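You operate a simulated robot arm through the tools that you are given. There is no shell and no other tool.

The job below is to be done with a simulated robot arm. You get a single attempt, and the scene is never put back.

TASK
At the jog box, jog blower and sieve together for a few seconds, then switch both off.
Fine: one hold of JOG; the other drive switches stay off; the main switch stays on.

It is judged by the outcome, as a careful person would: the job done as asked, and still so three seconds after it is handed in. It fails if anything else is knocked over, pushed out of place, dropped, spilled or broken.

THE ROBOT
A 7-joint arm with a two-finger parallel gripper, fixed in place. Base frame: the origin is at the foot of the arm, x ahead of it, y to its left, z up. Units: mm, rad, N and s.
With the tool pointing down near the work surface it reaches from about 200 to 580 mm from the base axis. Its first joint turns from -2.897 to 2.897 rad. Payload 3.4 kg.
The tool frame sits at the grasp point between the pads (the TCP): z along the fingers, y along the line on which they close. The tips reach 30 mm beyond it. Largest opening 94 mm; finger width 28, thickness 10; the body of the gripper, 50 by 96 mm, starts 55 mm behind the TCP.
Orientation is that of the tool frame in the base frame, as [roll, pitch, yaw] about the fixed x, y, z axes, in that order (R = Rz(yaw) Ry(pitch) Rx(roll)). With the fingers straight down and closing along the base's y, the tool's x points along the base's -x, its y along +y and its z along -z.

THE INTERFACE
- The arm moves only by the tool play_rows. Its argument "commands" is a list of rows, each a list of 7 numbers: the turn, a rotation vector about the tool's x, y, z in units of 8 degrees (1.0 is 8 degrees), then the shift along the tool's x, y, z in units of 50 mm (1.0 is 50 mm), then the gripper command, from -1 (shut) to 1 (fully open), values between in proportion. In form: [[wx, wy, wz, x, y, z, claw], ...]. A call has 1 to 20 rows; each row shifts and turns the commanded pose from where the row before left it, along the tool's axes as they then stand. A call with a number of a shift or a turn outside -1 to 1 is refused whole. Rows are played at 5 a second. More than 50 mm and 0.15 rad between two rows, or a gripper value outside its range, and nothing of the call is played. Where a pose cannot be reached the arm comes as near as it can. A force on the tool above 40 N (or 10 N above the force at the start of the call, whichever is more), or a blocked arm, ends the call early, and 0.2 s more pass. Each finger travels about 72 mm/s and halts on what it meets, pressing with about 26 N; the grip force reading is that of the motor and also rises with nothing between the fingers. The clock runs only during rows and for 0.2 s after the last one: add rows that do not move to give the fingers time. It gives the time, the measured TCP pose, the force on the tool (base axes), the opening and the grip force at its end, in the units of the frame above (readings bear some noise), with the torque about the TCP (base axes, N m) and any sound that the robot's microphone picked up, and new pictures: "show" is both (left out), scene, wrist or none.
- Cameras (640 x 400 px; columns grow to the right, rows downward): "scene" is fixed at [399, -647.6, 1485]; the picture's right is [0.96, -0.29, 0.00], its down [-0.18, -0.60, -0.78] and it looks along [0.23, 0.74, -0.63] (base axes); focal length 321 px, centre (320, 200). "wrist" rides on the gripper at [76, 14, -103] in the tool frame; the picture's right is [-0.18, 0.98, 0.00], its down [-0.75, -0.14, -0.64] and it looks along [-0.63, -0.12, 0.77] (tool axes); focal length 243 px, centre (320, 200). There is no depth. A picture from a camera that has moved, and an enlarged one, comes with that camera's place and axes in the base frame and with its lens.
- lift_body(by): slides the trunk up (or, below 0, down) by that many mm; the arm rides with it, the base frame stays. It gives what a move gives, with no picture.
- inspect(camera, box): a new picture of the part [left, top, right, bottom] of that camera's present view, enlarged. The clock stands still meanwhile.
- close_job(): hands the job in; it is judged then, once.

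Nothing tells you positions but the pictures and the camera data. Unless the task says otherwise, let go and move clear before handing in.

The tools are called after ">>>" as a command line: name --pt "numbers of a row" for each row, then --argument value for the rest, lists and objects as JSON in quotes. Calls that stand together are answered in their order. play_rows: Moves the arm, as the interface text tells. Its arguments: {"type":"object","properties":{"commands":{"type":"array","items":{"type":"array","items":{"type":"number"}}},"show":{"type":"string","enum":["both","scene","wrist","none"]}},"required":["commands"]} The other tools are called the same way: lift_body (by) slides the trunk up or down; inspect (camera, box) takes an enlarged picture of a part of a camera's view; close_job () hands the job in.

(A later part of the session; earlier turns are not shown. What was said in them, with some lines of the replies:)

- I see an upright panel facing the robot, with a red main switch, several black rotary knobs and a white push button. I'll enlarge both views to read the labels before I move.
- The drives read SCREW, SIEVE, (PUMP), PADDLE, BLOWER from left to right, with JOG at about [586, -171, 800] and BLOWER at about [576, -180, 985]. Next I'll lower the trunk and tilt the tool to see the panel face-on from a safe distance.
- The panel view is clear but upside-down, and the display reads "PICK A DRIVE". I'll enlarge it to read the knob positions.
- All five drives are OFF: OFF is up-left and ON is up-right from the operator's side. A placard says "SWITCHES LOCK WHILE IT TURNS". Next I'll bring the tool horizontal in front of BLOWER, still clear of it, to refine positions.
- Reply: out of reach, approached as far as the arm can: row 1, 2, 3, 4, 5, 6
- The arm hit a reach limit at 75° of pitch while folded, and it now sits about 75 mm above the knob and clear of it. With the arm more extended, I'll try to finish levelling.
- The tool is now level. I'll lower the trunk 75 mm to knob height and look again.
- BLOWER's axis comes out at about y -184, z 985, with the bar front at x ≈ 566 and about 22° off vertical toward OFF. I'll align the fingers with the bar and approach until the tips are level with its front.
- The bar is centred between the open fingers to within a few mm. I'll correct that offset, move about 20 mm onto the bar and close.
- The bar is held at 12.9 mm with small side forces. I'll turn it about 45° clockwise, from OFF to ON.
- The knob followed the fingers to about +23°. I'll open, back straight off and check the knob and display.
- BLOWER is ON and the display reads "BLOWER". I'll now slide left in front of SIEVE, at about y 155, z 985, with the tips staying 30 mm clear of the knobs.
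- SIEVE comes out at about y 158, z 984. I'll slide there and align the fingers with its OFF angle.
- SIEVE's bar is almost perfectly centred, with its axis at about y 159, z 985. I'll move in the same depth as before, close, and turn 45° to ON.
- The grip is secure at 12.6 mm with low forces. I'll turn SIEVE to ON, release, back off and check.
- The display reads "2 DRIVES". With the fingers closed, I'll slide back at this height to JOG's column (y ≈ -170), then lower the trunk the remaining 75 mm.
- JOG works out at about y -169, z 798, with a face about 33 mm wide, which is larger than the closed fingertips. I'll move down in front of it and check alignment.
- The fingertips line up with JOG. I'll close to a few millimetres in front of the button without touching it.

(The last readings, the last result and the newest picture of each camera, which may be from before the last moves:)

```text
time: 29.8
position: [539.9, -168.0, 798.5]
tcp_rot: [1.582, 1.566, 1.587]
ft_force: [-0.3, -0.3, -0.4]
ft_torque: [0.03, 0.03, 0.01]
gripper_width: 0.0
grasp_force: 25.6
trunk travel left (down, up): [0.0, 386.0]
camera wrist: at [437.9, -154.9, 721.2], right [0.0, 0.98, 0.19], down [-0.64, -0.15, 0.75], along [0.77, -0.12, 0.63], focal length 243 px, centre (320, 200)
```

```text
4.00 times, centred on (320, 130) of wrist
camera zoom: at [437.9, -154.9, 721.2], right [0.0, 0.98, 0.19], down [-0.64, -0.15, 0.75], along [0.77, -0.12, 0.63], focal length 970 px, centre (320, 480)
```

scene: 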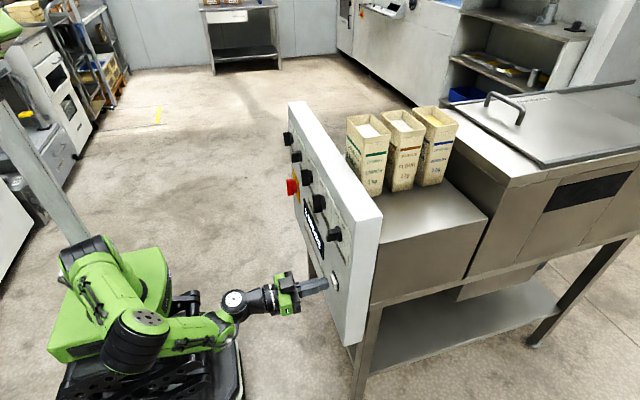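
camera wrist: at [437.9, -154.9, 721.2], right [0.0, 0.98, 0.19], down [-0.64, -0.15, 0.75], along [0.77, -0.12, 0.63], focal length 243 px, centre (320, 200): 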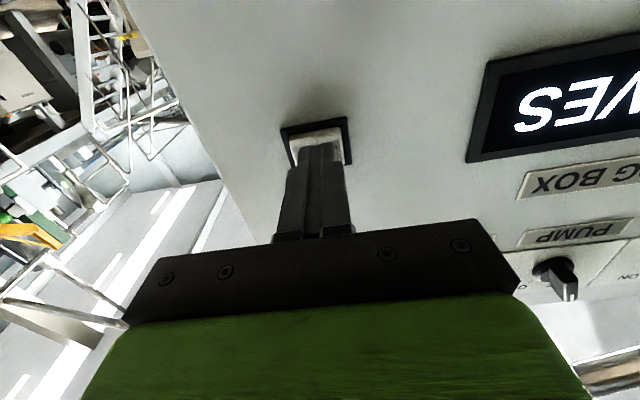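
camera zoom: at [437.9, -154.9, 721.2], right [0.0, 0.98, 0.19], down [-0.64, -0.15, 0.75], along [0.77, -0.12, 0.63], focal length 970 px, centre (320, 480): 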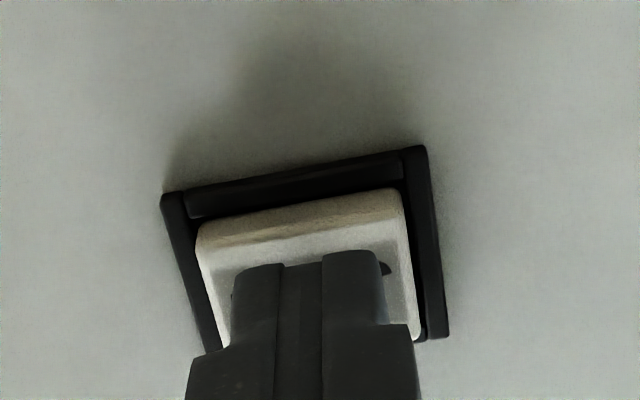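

There's a 5–9 mm gap to the button. I'll advance in small steps watching force, sound and display; once JOG goes in I'll keep it held without letting up.

>>> play_rows --pt "0 0 0 0 0 0.04 -1" --pt "0 0 0 0 0 0.04 -1" --pt "0 0 0 0 0 0.04 -1" --pt "0 0 0 0 0 0.04 -1"

>>> inspect --camera "scene" --box '[290, 200, 370, 310]'

```text
time: 30.8
position: [547.0, -168.4, 798.1]
tcp_rot: [1.7, 1.566, 1.704]
ft_force: [-0.7, 0.6, -0.8]
ft_torque: [-0.02, 0.0, -0.01]
gripper_width: 0.4
grasp_force: 25.5
trunk travel left (down, up): [0.0, 386.0]
camera wrist: at [445.3, -154.7, 720.8], right [0.0, 0.98, 0.19], down [-0.64, -0.15, 0.75], along [0.77, -0.12, 0.63], focal length 243 px, centre (320, 200)
```

scene: 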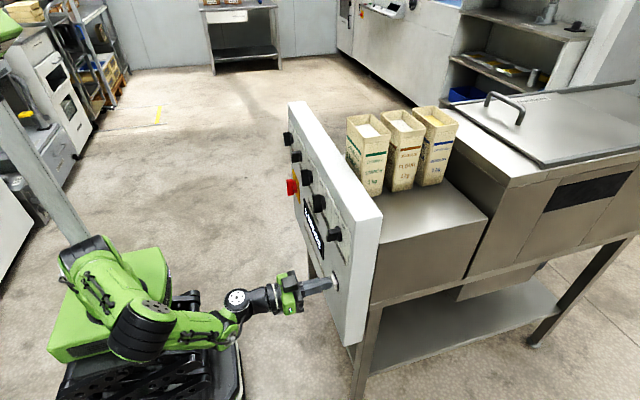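
wrist: 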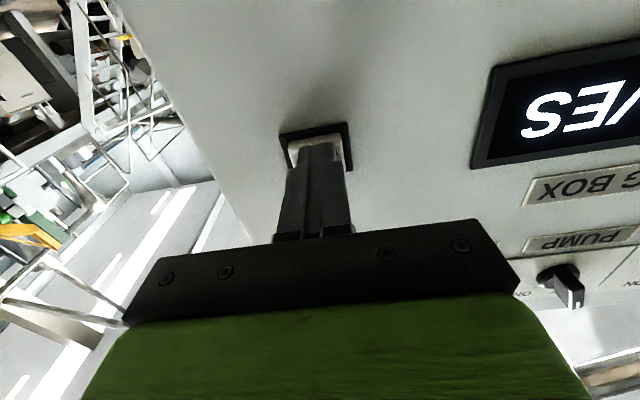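

```text
3.64 times, centred on (330, 255) of scene
camera zoom: at [399.0, -647.6, 1485.0], right [0.96, -0.29, 0.0], down [-0.18, -0.6, -0.78], along [0.23, 0.74, -0.63], focal length 1167 px, centre (284, 0)
```

zoom: 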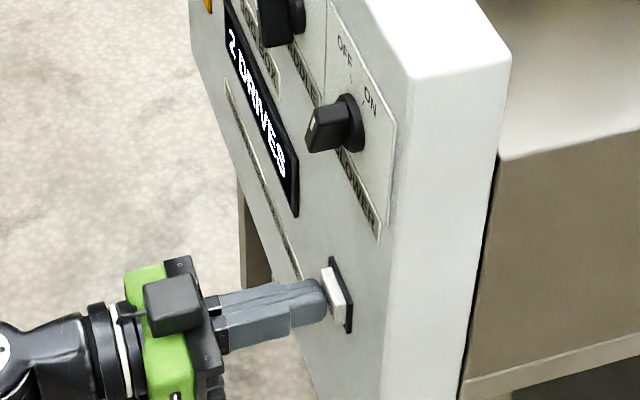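

There's still no contact force with the tip at about x 577, and the display still reads "2 DRIVES". I'll step on a few millimetres more.

>>> play_rows --pt "0 0 0 0 0 0.04 -1" --pt "0 0 0 0 0 0.04 -1" --pt "0 0 0 0 0 0.04 -1"

>>> inspect --camera "scene" --box '[290, 200, 370, 310]'

```text
time: 31.6
position: [552.6, -168.5, 798.7]
tcp_rot: [1.574, 1.566, 1.576]
ft_force: [-3.7, -2.3, -0.1]
ft_torque: [-0.01, 0.05, -0.07]
gripper_width: 0.0
grasp_force: 26.1
trunk travel left (down, up): [0.0, 386.0]
heard: click
camera wrist: at [450.7, -154.8, 721.4], right [0.0, 0.98, 0.19], down [-0.64, -0.15, 0.75], along [0.77, -0.12, 0.63], focal length 243 px, centre (320, 200)
```

scene: 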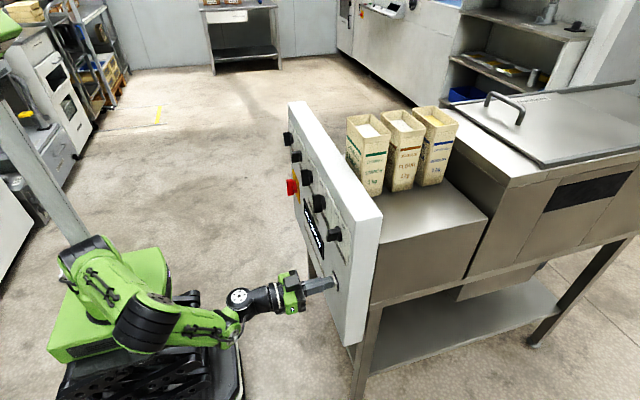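
wrist: 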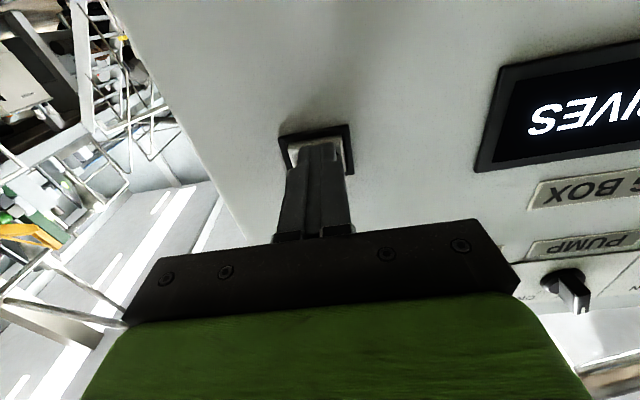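

```text
3.64 times, centred on (330, 255) of scene
camera zoom: at [399.0, -647.6, 1485.0], right [0.96, -0.29, 0.0], down [-0.18, -0.6, -0.78], along [0.23, 0.74, -0.63], focal length 1167 px, centre (284, 0)
```

zoom: 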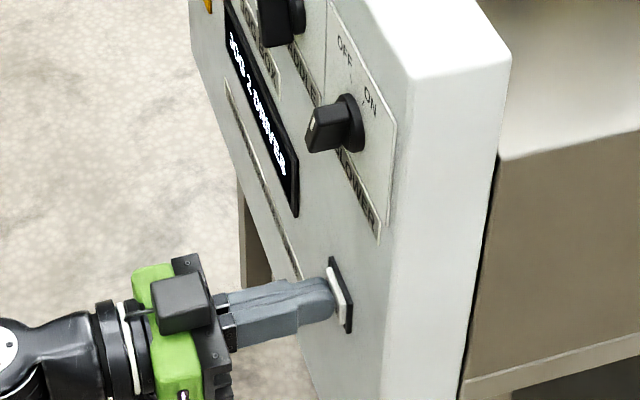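

A click was heard and the display reads "JOG 2 DRIVES", so both are turning. I'll press about 1 mm deeper for margin, hold for a bit over 3 s, then release cleanly.

>>> play_rows --pt "0 0 0 0 0 0.02 -1" --pt "0 0 0 0 0 0 -1" --pt "0 0 0 0 0 0 -1" --pt "0 0 0 0 0 0 -1" --pt "0 0 0 0 0 0 -1" --pt "0 0 0 0 0 0 -1" --pt "0 0 0 0 0 0 -1" --pt "0 0 0 0 0 0 -1" --pt "0 0 0 0 0 0 -1" --pt "0 0 0 0 0 0 -1" --pt "0 0 0 0 0 0 -1" --pt "0 0 0 0 0 0 -1" --pt "0 0 0 0 0 0 -1" --pt "0 0 0 0 0 0 -1"

>>> inspect --camera "scene" --box '[290, 200, 370, 310]'

```text
time: 34.6
position: [553.2, -167.5, 798.3]
tcp_rot: [1.545, 1.565, 1.551]
ft_force: [-4.8, -1.3, -1.9]
ft_torque: [0.01, 0.04, -0.07]
gripper_width: 0.2
grasp_force: 26.2
trunk travel left (down, up): [0.0, 386.0]
camera wrist: at [451.6, -154.3, 721.7], right [0.0, 0.98, 0.19], down [-0.64, -0.15, 0.75], along [0.77, -0.12, 0.63], focal length 243 px, centre (320, 200)
```

scene: 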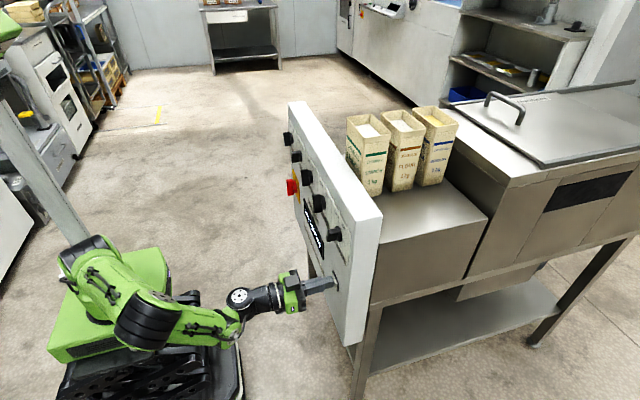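
wrist: 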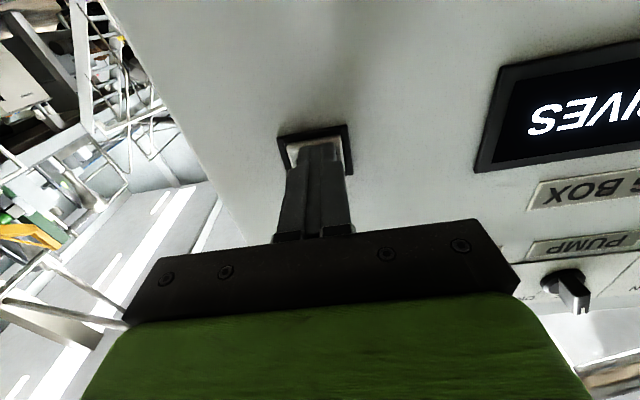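

```text
3.64 times, centred on (330, 255) of scene
camera zoom: at [399.0, -647.6, 1485.0], right [0.96, -0.29, 0.0], down [-0.18, -0.6, -0.78], along [0.23, 0.74, -0.63], focal length 1167 px, centre (284, 0)
```

zoom: 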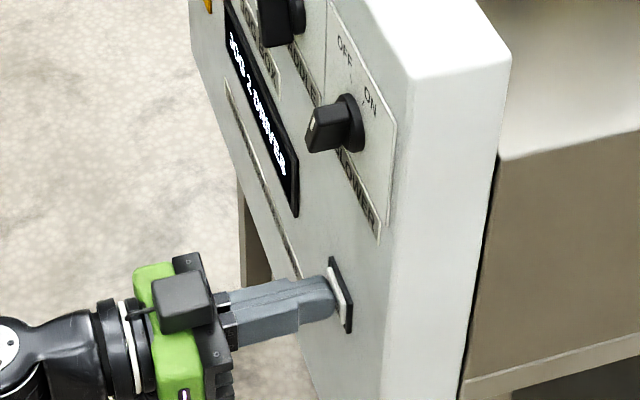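

JOG has been held for about 3.3 s and both drives are still jogging. I'll release now, back well away and see whether the drives stop.

>>> play_rows --pt "0 0 0 0 0 0 -1" --pt "0 0 0 0 0 -0.5 -1" --pt "0 0 0 0 0 -0.5 -1" --pt "0 0 0 0 0 0 -1"

>>> inspect --camera "scene" --box '[290, 200, 370, 310]'

```text
time: 35.6
position: [502.5, -168.9, 798.5]
tcp_rot: [1.514, 1.566, 1.518]
ft_force: [0.2, 0.1, 0.0]
ft_torque: [-0.03, 0.0, 0.0]
gripper_width: 0.0
grasp_force: 26.5
trunk travel left (down, up): [0.0, 386.0]
camera wrist: at [401.5, -155.5, 721.5], right [0.0, 0.98, 0.19], down [-0.64, -0.15, 0.75], along [0.77, -0.12, 0.63], focal length 243 px, centre (320, 200)
```

scene: 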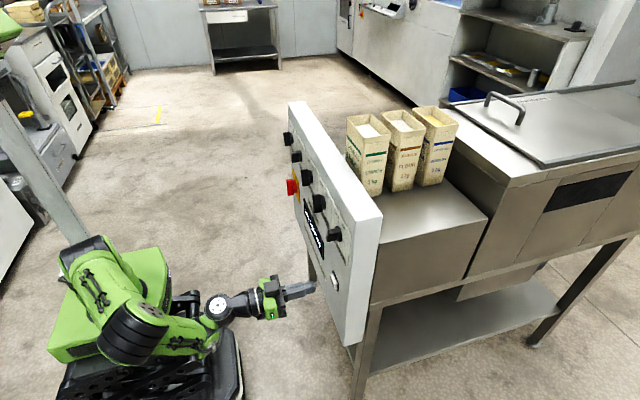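
wrist: 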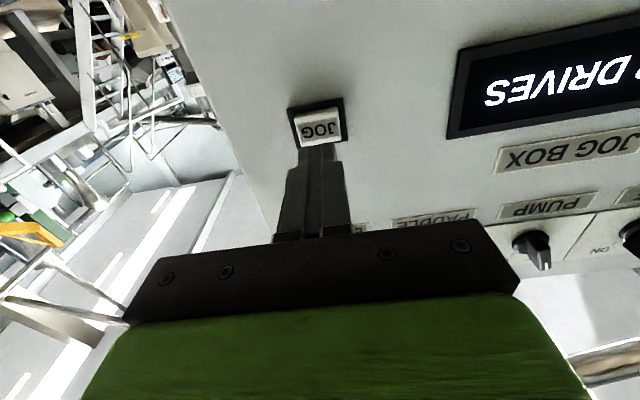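

```text
3.64 times, centred on (330, 255) of scene
camera zoom: at [399.0, -647.6, 1485.0], right [0.96, -0.29, 0.0], down [-0.18, -0.6, -0.78], along [0.23, 0.74, -0.63], focal length 1167 px, centre (284, 0)
```

zoom: 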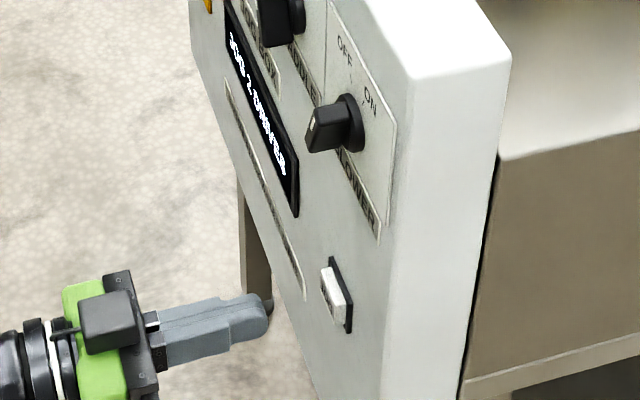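

The button has popped back out, but the display still reads "JOG 2 DRIVES", which is probably the run-down. I'll go back up to knob height and check again before touching any switch.

>>> play_rows --pt "0 0 0 -0.55 0 0 -1" --pt "0 0 0 -0.55 0 0 -1" --pt "0 0 0 -0.55 0 0 -1" --pt "0 0 0 -0.55 0 0 -1" --pt "0 0 0 0 0 0 -1" --show "none"

>>> lift_body --by 75

>>> inspect --camera "scene" --box '[290, 180, 370, 290]'

```text
time: 36.8
position: [504.8, -170.9, 908.7]
tcp_rot: [1.684, 1.565, 1.687]
ft_force: [0.0, -0.7, 0.1]
ft_torque: [-0.03, -0.03, 0.0]
gripper_width: 0.0
grasp_force: 25.1
trunk travel left (down, up): [0.0, 386.0]
```

```text
time: 37.9
position: [504.1, -170.5, 982.6]
tcp_rot: [1.656, 1.565, 1.661]
ft_force: [0.8, -0.4, 0.0]
ft_torque: [0.0, 0.0, 0.01]
gripper_width: 0.0
grasp_force: 25.9
trunk travel left (down, up): [-75.0, 311.0]
```

```text
3.64 times, centred on (330, 235) of scene
camera zoom: at [399.0, -647.6, 1485.0], right [0.96, -0.29, 0.0], down [-0.18, -0.6, -0.78], along [0.23, 0.74, -0.63], focal length 1167 px, centre (284, 73)
```

zoom: 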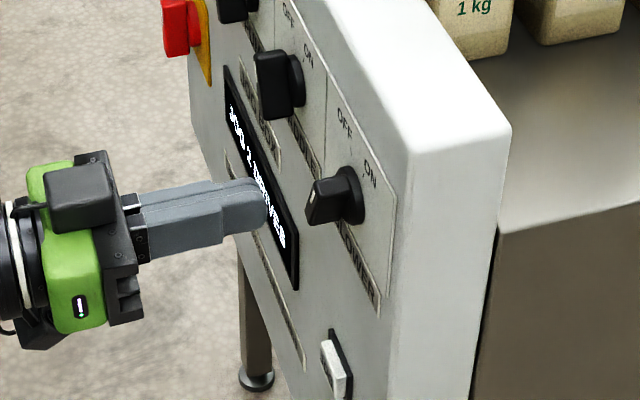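

The display still shows "JOG 2 DRIVES" 2.7 s after release, so the switches may still be locked. I'll open and line up with BLOWER's ON angle without touching it, and wait for the display to change.

>>> play_rows --pt "0 0 0 -0.06 -0.25 0 -0.1" --pt "0 0 0.94 0 0 0 -0.1" --pt "0 0 0.94 0 0 0 -0.1" --pt "0 0 0.94 0 0 0 -0.1" --pt "0 0 0 0 0 0.2 -0.1" --pt "0 0 0 0 0 0 -0.1"

>>> inspect --camera "scene" --box '[290, 180, 370, 290]'

>>> inspect --camera "wrist" --box '[200, 60, 440, 210]'

```text
time: 39.3
position: [514.6, -182.3, 985.9]
tcp_rot: [1.571, 1.171, 1.573]
ft_force: [-0.4, 0.4, -0.6]
ft_torque: [0.02, -0.04, -0.04]
gripper_width: 42.2
grasp_force: 0.0
trunk travel left (down, up): [-75.0, 311.0]
camera wrist: at [412.7, -140.7, 920.2], right [0.0, 0.83, 0.55], down [-0.64, -0.43, 0.64], along [0.77, -0.35, 0.54], focal length 243 px, centre (320, 200)
```

scene: 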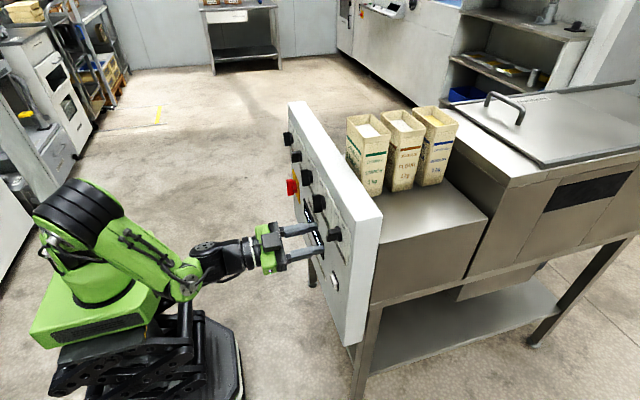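
wrist: 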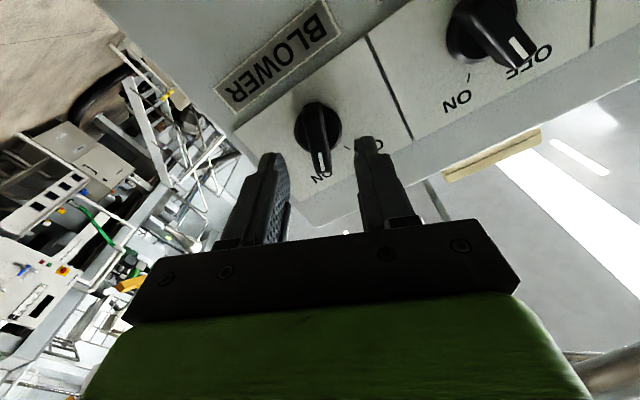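

```text
3.64 times, centred on (330, 235) of scene
camera zoom: at [399.0, -647.6, 1485.0], right [0.96, -0.29, 0.0], down [-0.18, -0.6, -0.78], along [0.23, 0.74, -0.63], focal length 1167 px, centre (284, 73)
```

zoom: 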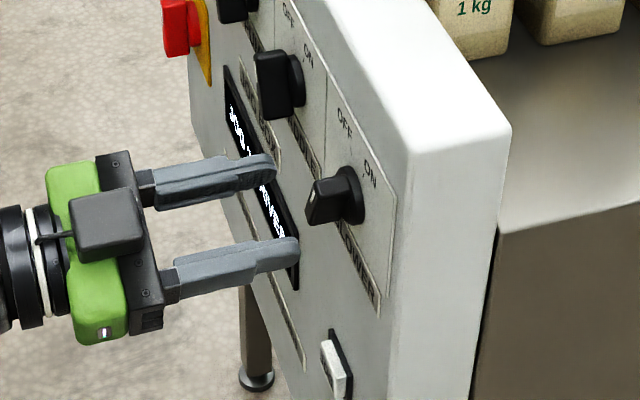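

```text
2.67 times, centred on (320, 135) of wrist
camera zoom: at [412.7, -140.7, 920.2], right [0.0, 0.83, 0.55], down [-0.64, -0.43, 0.64], along [0.77, -0.35, 0.54], focal length 647 px, centre (320, 373)
```

zoom: 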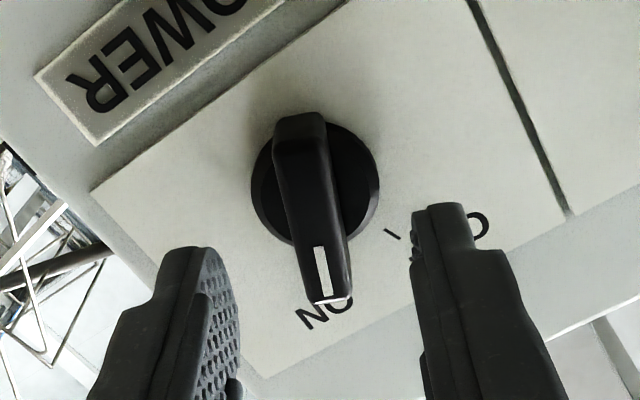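

I'm aligned with BLOWER, but the display still shows "JOG ... DRIVES". I'll hold still for 3 s and check again.

>>> play_rows --pt "0 0 0 0 0 0 -0.1" --pt "0 0 0 0 0 0 -0.1" --pt "0 0 0 0 0 0 -0.1" --pt "0 0 0 0 0 0 -0.1" --pt "0 0 0 0 0 0 -0.1" --pt "0 0 0 0 0 0 -0.1" --pt "0 0 0 0 0 0 -0.1" --pt "0 0 0 0 0 0 -0.1" --pt "0 0 0 0 0 0 -0.1" --pt "0 0 0 0 0 0 -0.1" --pt "0 0 0 0 0 0 -0.1" --pt "0 0 0 0 0 0 -0.1" --pt "0 0 0 0 0 0 -0.1" --pt "0 0 0 0 0 0 -0.1" --pt "0 0 0 0 0 0 -0.1" --show "none"

>>> inspect --camera "scene" --box '[290, 180, 370, 290]'

```text
time: 42.5
position: [514.6, -181.8, 986.2]
tcp_rot: [1.571, 1.17, 1.576]
ft_force: [0.4, -0.4, 0.2]
ft_torque: [0.01, 0.01, -0.01]
gripper_width: 42.5
grasp_force: 0.0
trunk travel left (down, up): [-75.0, 311.0]
```

```text
3.64 times, centred on (330, 235) of scene
camera zoom: at [399.0, -647.6, 1485.0], right [0.96, -0.29, 0.0], down [-0.18, -0.6, -0.78], along [0.23, 0.74, -0.63], focal length 1167 px, centre (284, 73)
```

zoom: 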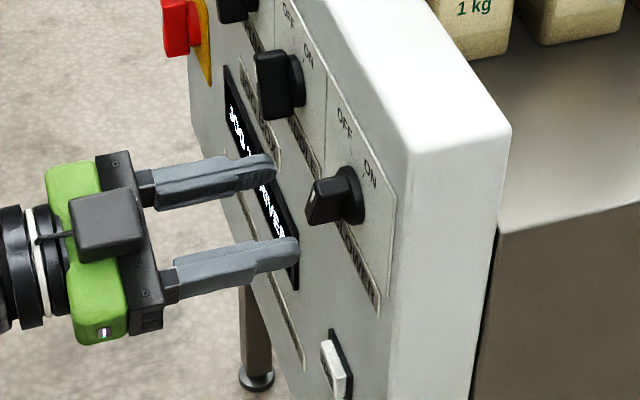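

Seven seconds on, the fingers partly hide the display, so I'll zoom in to read it and the JOG button's state.

>>> inspect --camera "scene" --box '[296, 190, 336, 270]'

>>> inspect --camera "scene" --box '[315, 255, 355, 300]'

```text
5.00 times, centred on (316, 230) of scene
camera zoom: at [399.0, -647.6, 1485.0], right [0.96, -0.29, 0.0], down [-0.18, -0.6, -0.78], along [0.23, 0.74, -0.63], focal length 1605 px, centre (340, 50)
```

zoom: 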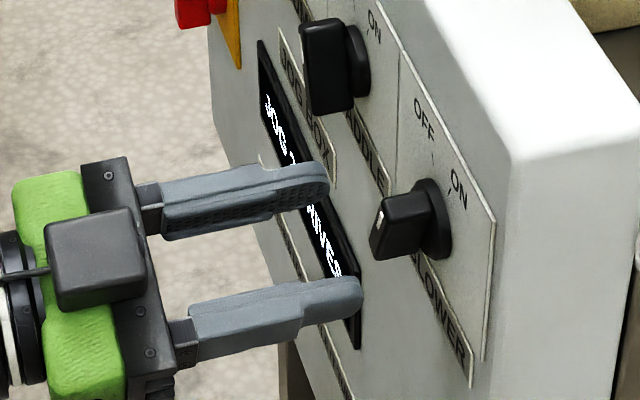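

```text
8.89 times, centred on (335, 278) of scene
camera zoom: at [399.0, -647.6, 1485.0], right [0.96, -0.29, 0.0], down [-0.18, -0.6, -0.78], along [0.23, 0.74, -0.63], focal length 2853 px, centre (187, -489)
```

zoom: 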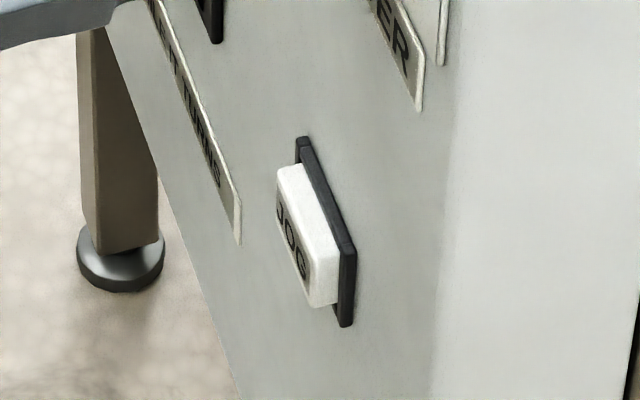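

The button is out, but the display still seems to read "JOG 2 DRIVES". I'll back off so it isn't hidden and wait longer before touching a switch.

>>> play_rows --pt "0 0 0 0 0 -0.8 -0.1" --pt "0 0 0 0 0 0 -0.1" --pt "0 0 0 0 0 0 -0.1" --pt "0 0 0 0 0 0 -0.1" --pt "0 0 0 0 0 0 -0.1" --pt "0 0 0 0 0 0 -0.1" --pt "0 0 0 0 0 0 -0.1" --pt "0 0 0 0 0 0 -0.1" --pt "0 0 0 0 0 0 -0.1" --pt "0 0 0 0 0 0 -0.1" --pt "0 0 0 0 0 0 -0.1" --pt "0 0 0 0 0 0 -0.1" --pt "0 0 0 0 0 0 -0.1" --pt "0 0 0 0 0 0 -0.1" --pt "0 0 0 0 0 0 -0.1" --pt "0 0 0 0 0 0 -0.1" --pt "0 0 0 0 0 0 -0.1" --pt "0 0 0 0 0 0 -0.1" --pt "0 0 0 0 0 0 -0.1" --pt "0 0 0 0 0 0 -0.1" --show "wrist"

>>> inspect --camera "scene" --box '[290, 190, 346, 260]'

```text
time: 46.7
position: [473.1, -182.3, 987.2]
tcp_rot: [1.572, 1.172, 1.577]
ft_force: [-0.1, -0.4, 0.8]
ft_torque: [-0.03, 0.01, 0.02]
gripper_width: 42.2
grasp_force: 0.1
trunk travel left (down, up): [-75.0, 311.0]
camera wrist: at [371.7, -140.4, 921.3], right [0.0, 0.83, 0.55], down [-0.64, -0.43, 0.64], along [0.77, -0.35, 0.54], focal length 243 px, centre (320, 200)
```

wrist: 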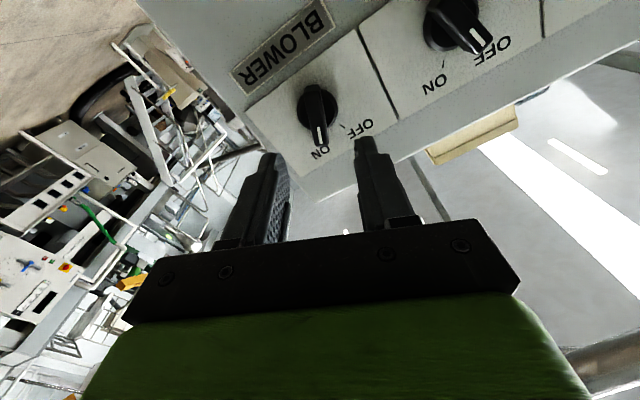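

```text
5.71 times, centred on (318, 225) of scene
camera zoom: at [399.0, -647.6, 1485.0], right [0.96, -0.29, 0.0], down [-0.18, -0.6, -0.78], along [0.23, 0.74, -0.63], focal length 1834 px, centre (331, 57)
```

zoom: 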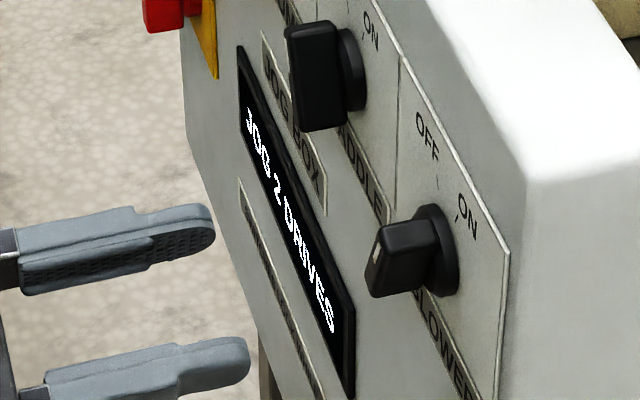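

It still reads "JOG 2 DRIVES" 11 s after release. Waiting costs nothing, so I'll wait another 8 s in case there is a long run-down.

>>> play_rows --pt "0 0 0 0 0 0 -0.1" --pt "0 0 0 0 0 0 -0.1" --pt "0 0 0 0 0 0 -0.1" --pt "0 0 0 0 0 0 -0.1" --pt "0 0 0 0 0 0 -0.1" --pt "0 0 0 0 0 0 -0.1" --pt "0 0 0 0 0 0 -0.1" --pt "0 0 0 0 0 0 -0.1" --pt "0 0 0 0 0 0 -0.1" --pt "0 0 0 0 0 0 -0.1" --pt "0 0 0 0 0 0 -0.1" --pt "0 0 0 0 0 0 -0.1" --pt "0 0 0 0 0 0 -0.1" --pt "0 0 0 0 0 0 -0.1" --pt "0 0 0 0 0 0 -0.1" --pt "0 0 0 0 0 0 -0.1" --pt "0 0 0 0 0 0 -0.1" --pt "0 0 0 0 0 0 -0.1" --pt "0 0 0 0 0 0 -0.1" --pt "0 0 0 0 0 0 -0.1" --show "none"

>>> play_rows --pt "0 0 0 0 0 0 -0.1" --pt "0 0 0 0 0 0 -0.1" --pt "0 0 0 0 0 0 -0.1" --pt "0 0 0 0 0 0 -0.1" --pt "0 0 0 0 0 0 -0.1" --pt "0 0 0 0 0 0 -0.1" --pt "0 0 0 0 0 0 -0.1" --pt "0 0 0 0 0 0 -0.1" --pt "0 0 0 0 0 0 -0.1" --pt "0 0 0 0 0 0 -0.1" --pt "0 0 0 0 0 0 -0.1" --pt "0 0 0 0 0 0 -0.1" --pt "0 0 0 0 0 0 -0.1" --pt "0 0 0 0 0 0 -0.1" --pt "0 0 0 0 0 0 -0.1" --pt "0 0 0 0 0 0 -0.1" --pt "0 0 0 0 0 0 -0.1" --pt "0 0 0 0 0 0 -0.1" --pt "0 0 0 0 0 0 -0.1" --pt "0 0 0 0 0 0 -0.1" --show "none"

>>> inspect --camera "scene" --box '[290, 190, 360, 300]'

```text
time: 50.9
position: [472.8, -182.8, 986.3]
tcp_rot: [1.57, 1.172, 1.577]
ft_force: [-0.3, 0.2, -1.9]
ft_torque: [-0.03, -0.03, 0.0]
gripper_width: 42.1
grasp_force: 0.0
trunk travel left (down, up): [-75.0, 311.0]
```

```text
time: 55.1
position: [474.0, -181.8, 986.8]
tcp_rot: [1.571, 1.171, 1.576]
ft_force: [0.6, 0.2, 0.5]
ft_torque: [-0.02, -0.02, -0.02]
gripper_width: 41.9
grasp_force: 0.2
trunk travel left (down, up): [-75.0, 311.0]
```

```text
3.64 times, centred on (325, 245) of scene
camera zoom: at [399.0, -647.6, 1485.0], right [0.96, -0.29, 0.0], down [-0.18, -0.6, -0.78], along [0.23, 0.74, -0.63], focal length 1167 px, centre (302, 36)
```

zoom: 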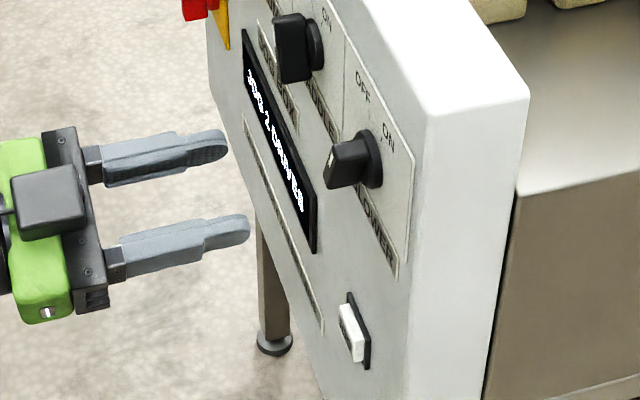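

The reading hasn't changed in 20 s with JOG clearly released, so it looks like a record of the last jog that stays until a switch changes. I won't press JOG again. I'll grip BLOWER and try a small turn first, stopping if it resists.

>>> play_rows --pt "0 0 0 0 -0.02 0.5 -0.1" --pt "0 0 0 0 0 0.5 -0.1" --pt "0 0 0 0 0 0.24 -0.1" --pt "0 0 0 0 0 0.24 -0.1" --pt "0 0 0 0 0 0 -0.1" --pt "0 0 0 0 0 0 -0.6" --pt "0 0 0 0 0 0 -1" --pt "0 0 0 0 0 0 -1" --pt "0 0 0 0 0 0 -1" --show "wrist"

>>> play_rows --pt "0 0 -0.4 0 0 0 -1" --pt "0 0 -0.4 0 0 0 -1" --pt "0 0 0 0 0 0 -1" --show "none"

>>> inspect --camera "wrist" --box '[200, 60, 440, 210]'

```text
time: 57.1
position: [549.1, -183.9, 985.7]
tcp_rot: [1.573, 1.173, 1.576]
ft_force: [1.6, -2.3, -0.5]
ft_torque: [-0.29, 0.05, -0.42]
gripper_width: 12.9
grasp_force: 44.9
trunk travel left (down, up): [-75.0, 311.0]
camera wrist: at [446.6, -141.7, 919.9], right [0.0, 0.83, 0.55], down [-0.64, -0.42, 0.64], along [0.77, -0.35, 0.54], focal length 243 px, centre (320, 200)
```

wrist: 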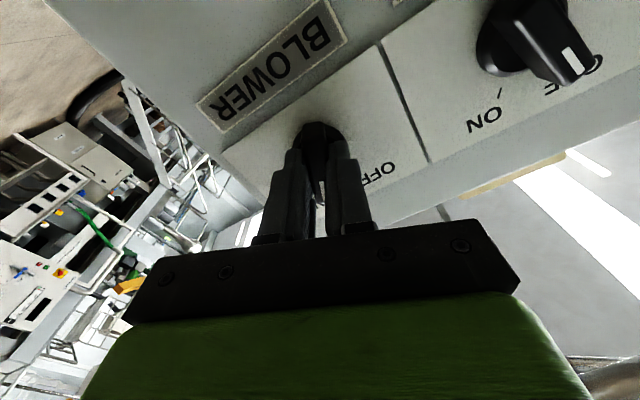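

```text
time: 57.9
position: [549.6, -183.6, 986.0]
tcp_rot: [1.57, 1.286, 1.574]
ft_force: [1.9, -2.7, 4.7]
ft_torque: [0.02, 1.12, -0.09]
gripper_width: 12.7
grasp_force: 45.1
trunk travel left (down, up): [-75.0, 311.0]
```

```text
2.67 times, centred on (320, 135) of wrist
camera zoom: at [446.7, -149.1, 915.4], right [0.0, 0.89, 0.45], down [-0.64, -0.35, 0.68], along [0.77, -0.29, 0.57], focal length 647 px, centre (320, 373)
```

zoom: 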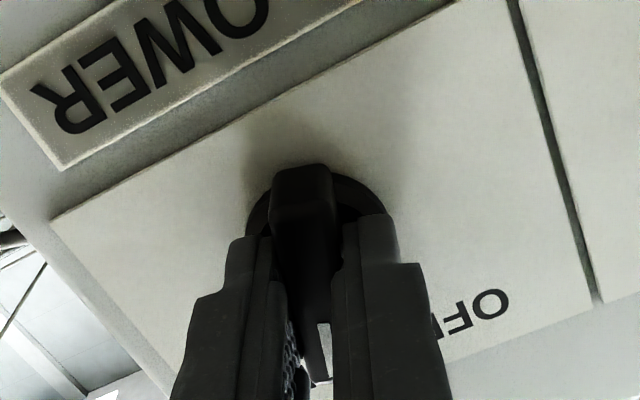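

The knob turns freely with no resistance, so it isn't locked. I'll finish the turn to OFF, release and back away.

>>> play_rows --pt "0 0 -0.7 0 0 0 -1" --pt "0 0 -0.7 0 0 0 -1" --pt "0 0 -0.7 0 0 0 -1" --pt "0 0 -0.7 0 0 0 -1" --pt "0 0 -0.7 0 0 0 -1" --pt "0 0 -0.7 0 0 0 -1" --pt "0 0 -0.7 0 0 0 -1" --pt "0 0 0 0 0 0 -1" --show "none"

>>> play_rows --pt "0 0 0 0 0 0 -0.5" --pt "0 0 0 0 0 0 -0.1" --pt "0 0 0 0 0 0 -0.1" --pt "0 0 0 0 0 -0.5 -0.1" --pt "0 0 0 0 0 -0.5 -0.1" --pt "0 0 0.94 0 0 0 -0.1" --pt "0 0 0.94 0 0 0 -0.1" --pt "0 0 0.94 0 0 0 -0.1" --pt "0 0 0 0 0 0 -0.1"

>>> inspect --camera "scene" --box '[290, 190, 360, 300]'

>>> inspect --camera "wrist" --box '[200, 20, 440, 170]'

```text
time: 59.7
position: [547.6, -183.9, 985.9]
tcp_rot: [-1.567, 1.172, -1.564]
ft_force: [9.7, -0.8, 12.0]
ft_torque: [0.27, 0.3, -0.69]
gripper_width: 12.8
grasp_force: 44.8
trunk travel left (down, up): [-75.0, 311.0]
```

```text
time: 61.7
position: [498.2, -183.8, 985.3]
tcp_rot: [-1.682, 1.569, -1.677]
ft_force: [-1.0, -0.3, 0.5]
ft_torque: [0.01, 0.01, -0.01]
gripper_width: 42.3
grasp_force: 0.1
trunk travel left (down, up): [-75.0, 311.0]
camera wrist: at [396.5, -171.1, 908.2], right [0.0, 0.98, 0.18], down [-0.64, -0.14, 0.75], along [0.77, -0.11, 0.63], focal length 243 px, centre (320, 200)
```

scene: 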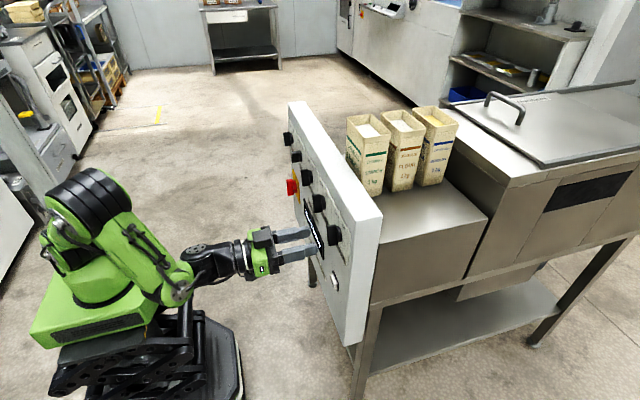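
wrist: 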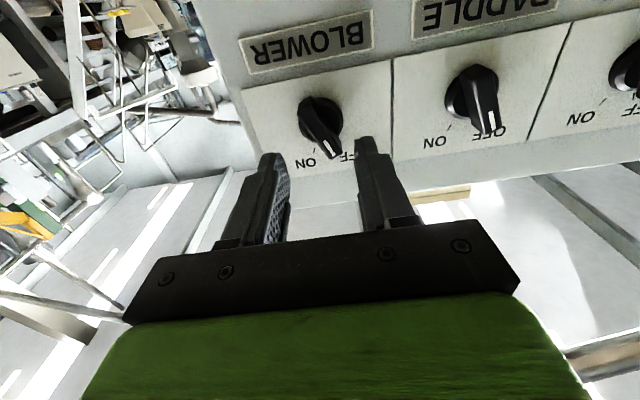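

```text
3.64 times, centred on (325, 245) of scene
camera zoom: at [399.0, -647.6, 1485.0], right [0.96, -0.29, 0.0], down [-0.18, -0.6, -0.78], along [0.23, 0.74, -0.63], focal length 1167 px, centre (302, 36)
```

zoom: 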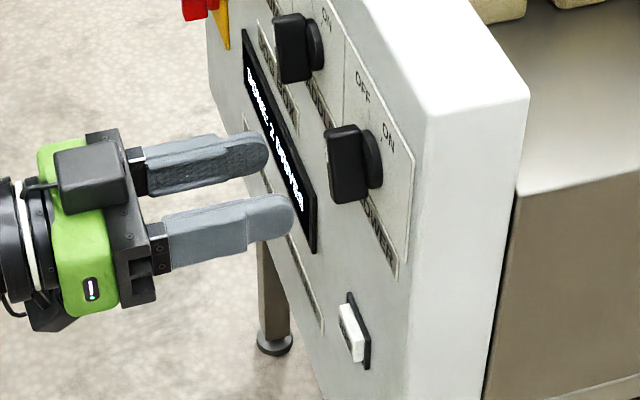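

```text
2.67 times, centred on (320, 95) of wrist
camera zoom: at [396.5, -171.1, 908.2], right [0.0, 0.98, 0.18], down [-0.64, -0.14, 0.75], along [0.77, -0.11, 0.63], focal length 647 px, centre (320, 480)
```

zoom: 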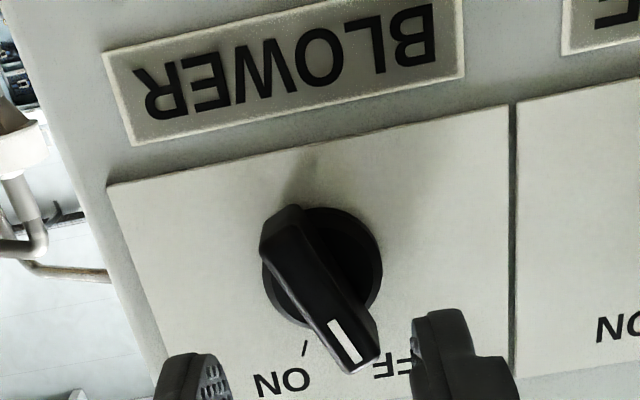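

BLOWER is back at OFF and the display text has changed, so I'll read it.

>>> inspect --camera "scene" --box '[296, 190, 332, 256]'

```text
6.06 times, centred on (314, 223) of scene
camera zoom: at [399.0, -647.6, 1485.0], right [0.96, -0.29, 0.0], down [-0.18, -0.6, -0.78], along [0.23, 0.74, -0.63], focal length 1945 px, centre (356, 61)
```

zoom: 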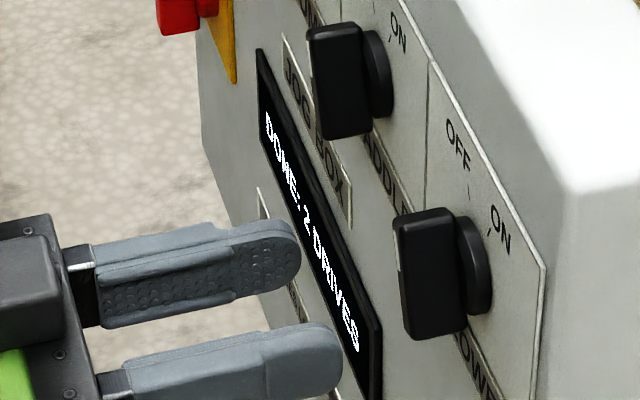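

The display reads "DONE: 2 DRIVES". Now I'll slide across to SIEVE, standing off, and align with its ON angle.

>>> play_rows --pt "0 0 0 0 0.9 0.1 -0.1" --pt "0 0 0 0 0.9 0 -0.1" --pt "0 0 0 0 0.9 0 -0.1" --pt "0 0 0 0 0.9 0 -0.1" --pt "0 0 0 0 0.9 0 -0.1" --pt "0 0 0 0 0.9 0 -0.1" --pt "0 0 0 0 0.9 0 -0.1" --pt "0 0 0 0 0.56 0 -0.1" --pt "0 0 0.94 0 0 0 -0.1" --pt "0 0 0.94 0 0 0 -0.1" --pt "0 0 0.94 0 0 0.1 -0.1" --pt "0 0 0 0 0 0 -0.1"

>>> inspect --camera "wrist" --box '[200, 60, 440, 210]'

```text
time: 64.3
position: [508.1, 159.7, 985.0]
tcp_rot: [1.571, 1.178, 1.576]
ft_force: [-0.3, 0.1, -1.3]
ft_torque: [0.01, -0.03, -0.01]
gripper_width: 42.7
grasp_force: 0.0
trunk travel left (down, up): [-75.0, 311.0]
camera wrist: at [405.4, 200.6, 918.9], right [0.0, 0.84, 0.55], down [-0.64, -0.42, 0.64], along [0.77, -0.35, 0.54], focal length 243 px, centre (320, 200)
```

scene: 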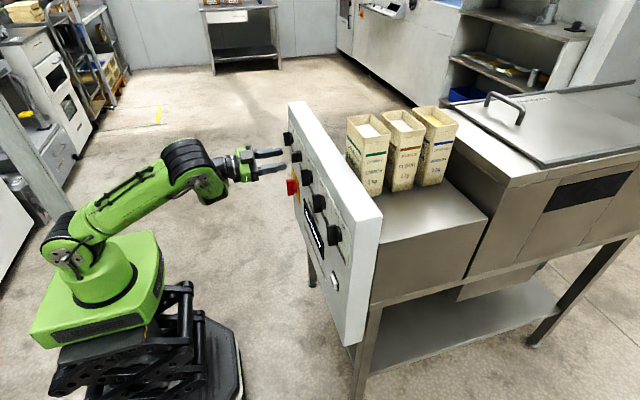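
wrist: 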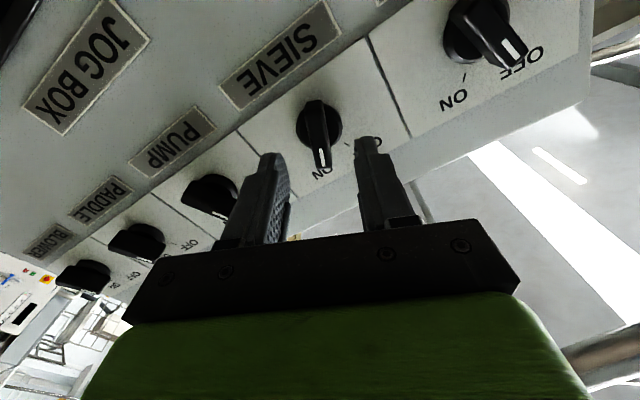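

```text
2.67 times, centred on (320, 135) of wrist
camera zoom: at [405.4, 200.6, 918.9], right [0.0, 0.84, 0.55], down [-0.64, -0.42, 0.64], along [0.77, -0.35, 0.54], focal length 647 px, centre (320, 373)
```

zoom: 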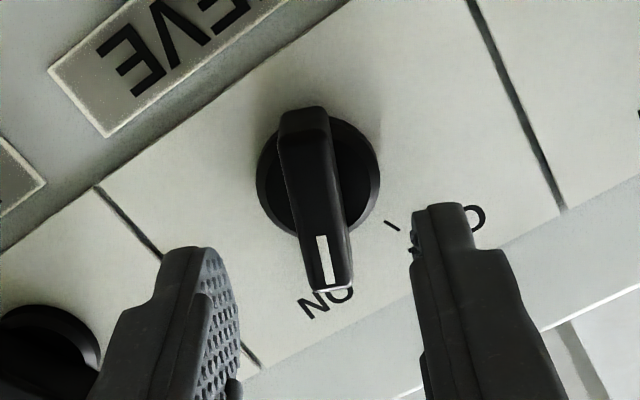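

I'm aligned and centred on SIEVE. I'll move in 40 mm, grip, and make a small test turn.

>>> play_rows --pt "0 0 0 0 0 0.3 -0.1" --pt "0 0 0 0 0 0.3 -0.1" --pt "0 0 0 0 0 0.2 -0.1" --pt "0 0 0 0 0 0 -0.1" --pt "0 0 0 0 0 0 -0.6" --pt "0 0 0 0 0 0 -1" --pt "0 0 0 0 0 0 -1" --pt "0 0 0 0 0 0 -1" --pt "0 0 -0.4 0 0 0 -1" --pt "0 0 -0.4 0 0 0 -1" --pt "0 0 0 0 0 0 -1" --show "wrist"

```text
time: 66.7
position: [546.2, 159.0, 984.0]
tcp_rot: [1.573, 1.293, 1.577]
ft_force: [0.4, -5.4, -4.5]
ft_torque: [0.05, 0.54, -0.33]
gripper_width: 12.8
grasp_force: 44.7
trunk travel left (down, up): [-75.0, 311.0]
camera wrist: at [445.6, 192.6, 914.5], right [0.0, 0.89, 0.45], down [-0.64, -0.35, 0.69], along [0.77, -0.28, 0.57], focal length 243 px, centre (320, 200)
```

wrist: 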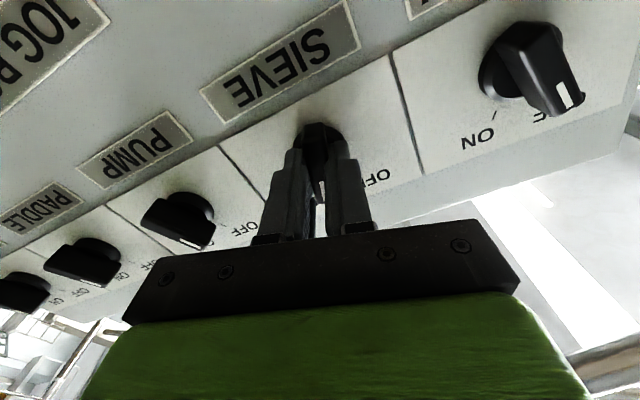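

SIEVE follows freely. I'll finish turning it to OFF, release, back off and level the fingers.

>>> play_rows --pt "0 0 -0.7 0 0 0 -1" --pt "0 0 -0.7 0 0 0 -1" --pt "0 0 -0.7 0 0 0 -1" --pt "0 0 -0.7 0 0 0 -1" --pt "0 0 -0.7 0 0 0 -1" --pt "0 0 -0.7 0 0 0 -1" --pt "0 0 -0.7 0 0 0 -1" --pt "0 0 0 0 0 0 -1" --show "none"

>>> play_rows --pt "0 0 0 0 0 0 -0.5" --pt "0 0 0 0 0 0 -0.1" --pt "0 0 0 0 0 0 -0.1" --pt "0 0 0 0 0 -0.5 -0.1" --pt "0 0 0 0 0 -0.5 -0.1" --pt "0 0 0.94 0 0 0 -0.1" --pt "0 0 0.94 0 0 0 -0.1" --pt "0 0 0.94 0 0 0 -0.1" --pt "0 0 0 0 0 0 -0.1"

>>> inspect --camera "wrist" --box '[0, 0, 640, 220]'

>>> inspect --camera "scene" --box '[275, 120, 375, 300]'

>>> inspect --camera "scene" --box '[296, 190, 332, 256]'

```text
time: 68.5
position: [545.9, 159.2, 985.0]
tcp_rot: [-1.568, 1.168, -1.564]
ft_force: [7.8, -7.1, 8.6]
ft_torque: [0.6, 0.41, -0.88]
gripper_width: 12.6
grasp_force: 44.9
trunk travel left (down, up): [-75.0, 311.0]
```

```text
time: 70.5
position: [496.0, 159.4, 984.1]
tcp_rot: [-1.59, 1.56, -1.586]
ft_force: [0.6, -0.5, -0.9]
ft_torque: [0.01, -0.03, -0.01]
gripper_width: 42.6
grasp_force: 0.1
trunk travel left (down, up): [-75.0, 311.0]
camera wrist: at [394.9, 172.3, 906.8], right [0.0, 0.98, 0.17], down [-0.64, -0.14, 0.76], along [0.77, -0.11, 0.63], focal length 243 px, centre (320, 200)
```

scene: 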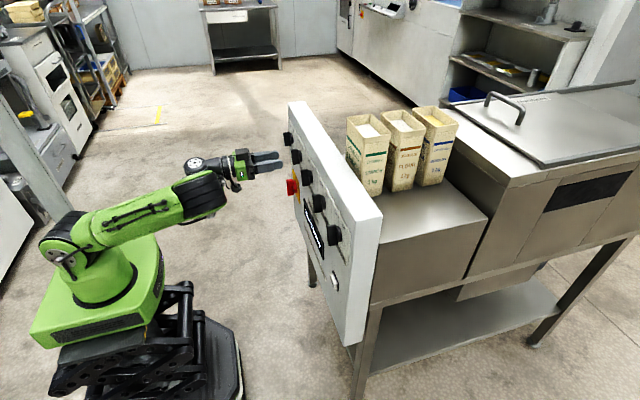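
wrist: 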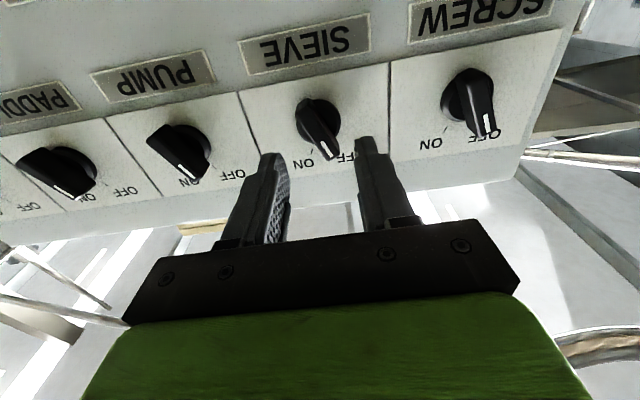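

```text
1.00 times, centred on (320, 110) of wrist (not enlarged: the box is as wide or as high as the picture)
camera zoom: at [394.9, 172.3, 906.8], right [0.0, 0.98, 0.17], down [-0.64, -0.14, 0.76], along [0.77, -0.11, 0.63], focal length 243 px, centre (320, 290)
```

zoom: 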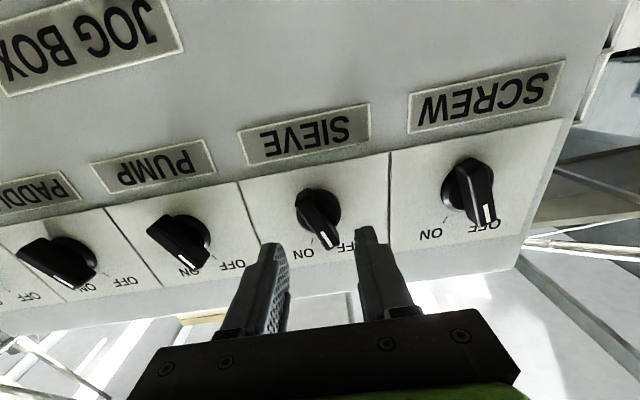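

```text
2.22 times, centred on (325, 210) of scene
camera zoom: at [399.0, -647.6, 1485.0], right [0.96, -0.29, 0.0], down [-0.18, -0.6, -0.78], along [0.23, 0.74, -0.63], focal length 713 px, centre (309, 178)
```

zoom: 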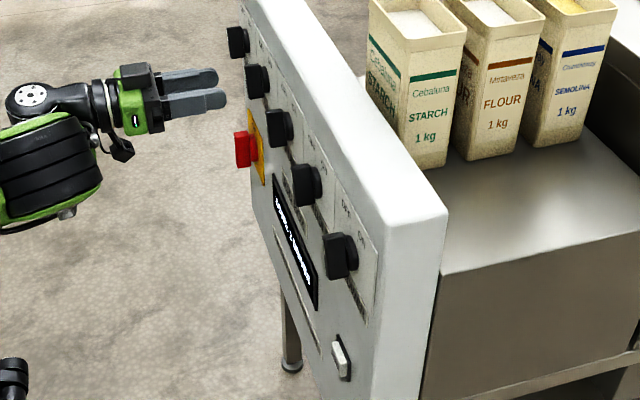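

```text
6.06 times, centred on (314, 223) of scene
camera zoom: at [399.0, -647.6, 1485.0], right [0.96, -0.29, 0.0], down [-0.18, -0.6, -0.78], along [0.23, 0.74, -0.63], focal length 1945 px, centre (356, 61)
```

zoom: 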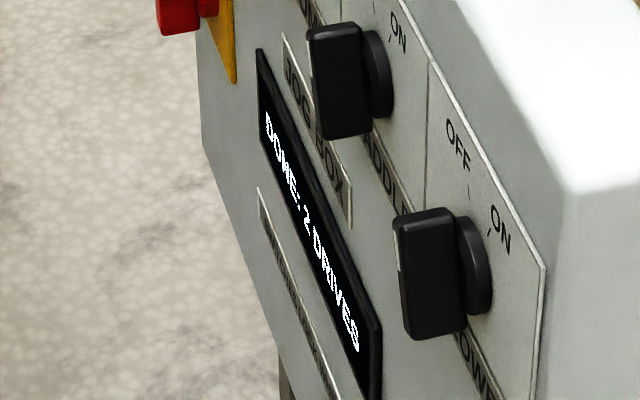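

Both switches are back at OFF, the other drives were never moved, the main switch is still ON and the display reads "DONE: 2 DRIVES". I'll back a bit further away and do one last check.

>>> play_rows --pt "0 0 0 0 0 -0.4 -0.1" --pt "0 0 0 0 0 0 -0.1" --pt "0 0 0 0 0 0 -0.1" --pt "0 0 0 0 0 0 -0.1"

>>> inspect --camera "scene" --box '[275, 120, 375, 300]'

```text
time: 71.5
position: [477.5, 160.5, 984.2]
tcp_rot: [-1.579, 1.557, -1.573]
ft_force: [-0.1, -0.9, -0.5]
ft_torque: [-0.01, 0.0, 0.03]
gripper_width: 42.2
grasp_force: 0.2
trunk travel left (down, up): [-75.0, 311.0]
camera wrist: at [375.6, 172.0, 906.7], right [0.0, 0.98, 0.17], down [-0.64, -0.14, 0.76], along [0.77, -0.11, 0.63], focal length 243 px, centre (320, 200)
```

scene: 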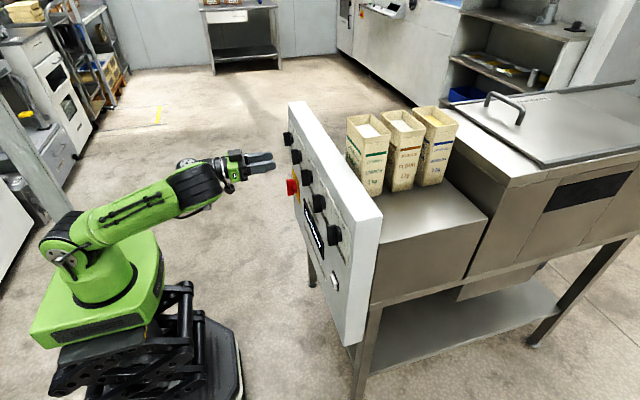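
wrist: 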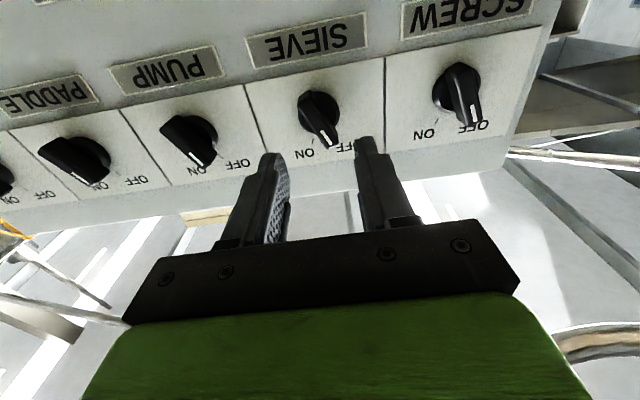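

```text
2.22 times, centred on (325, 210) of scene
camera zoom: at [399.0, -647.6, 1485.0], right [0.96, -0.29, 0.0], down [-0.18, -0.6, -0.78], along [0.23, 0.74, -0.63], focal length 713 px, centre (309, 178)
```

zoom: 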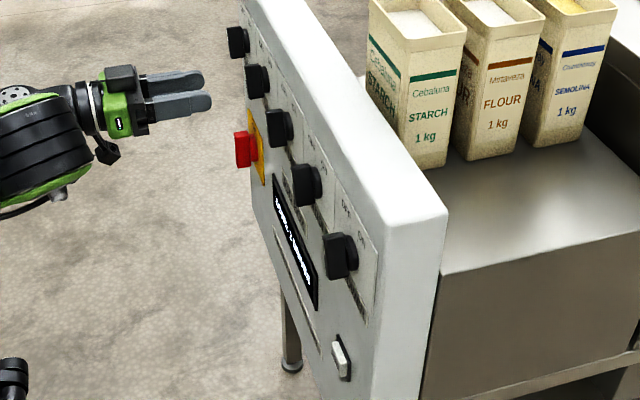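

All five drive switches are OFF, the main switch is ON, JOG is released, and the arm is clear with nothing disturbed. I'm handing the job in.

>>> close_job

```text
The job is handed in.
```

I jogged blower and sieve together with one JOG hold of about 3.5 seconds. I then switched both off, and the job is handed in.

- **Switches:** All five drive switches are now OFF; I never touched SCREW, PUMP or PADDLE. The main switch stayed ON throughout.
- **JOG:** The display changed to "JOG 2 DRIVES" when I pressed, and the button came back out on release.
- **Slow display:** It kept showing "JOG 2 DRIVES" for about 20 seconds after release. The panel says the switches lock while it turns, so I waited, then tried BLOWER gently. It turned freely, and after I switched it off the display read "DONE: 2 DRIVES".
- **Surroundings:** I saw nothing knocked over or moved, and the arm is clear of the panel with the gripper empty.
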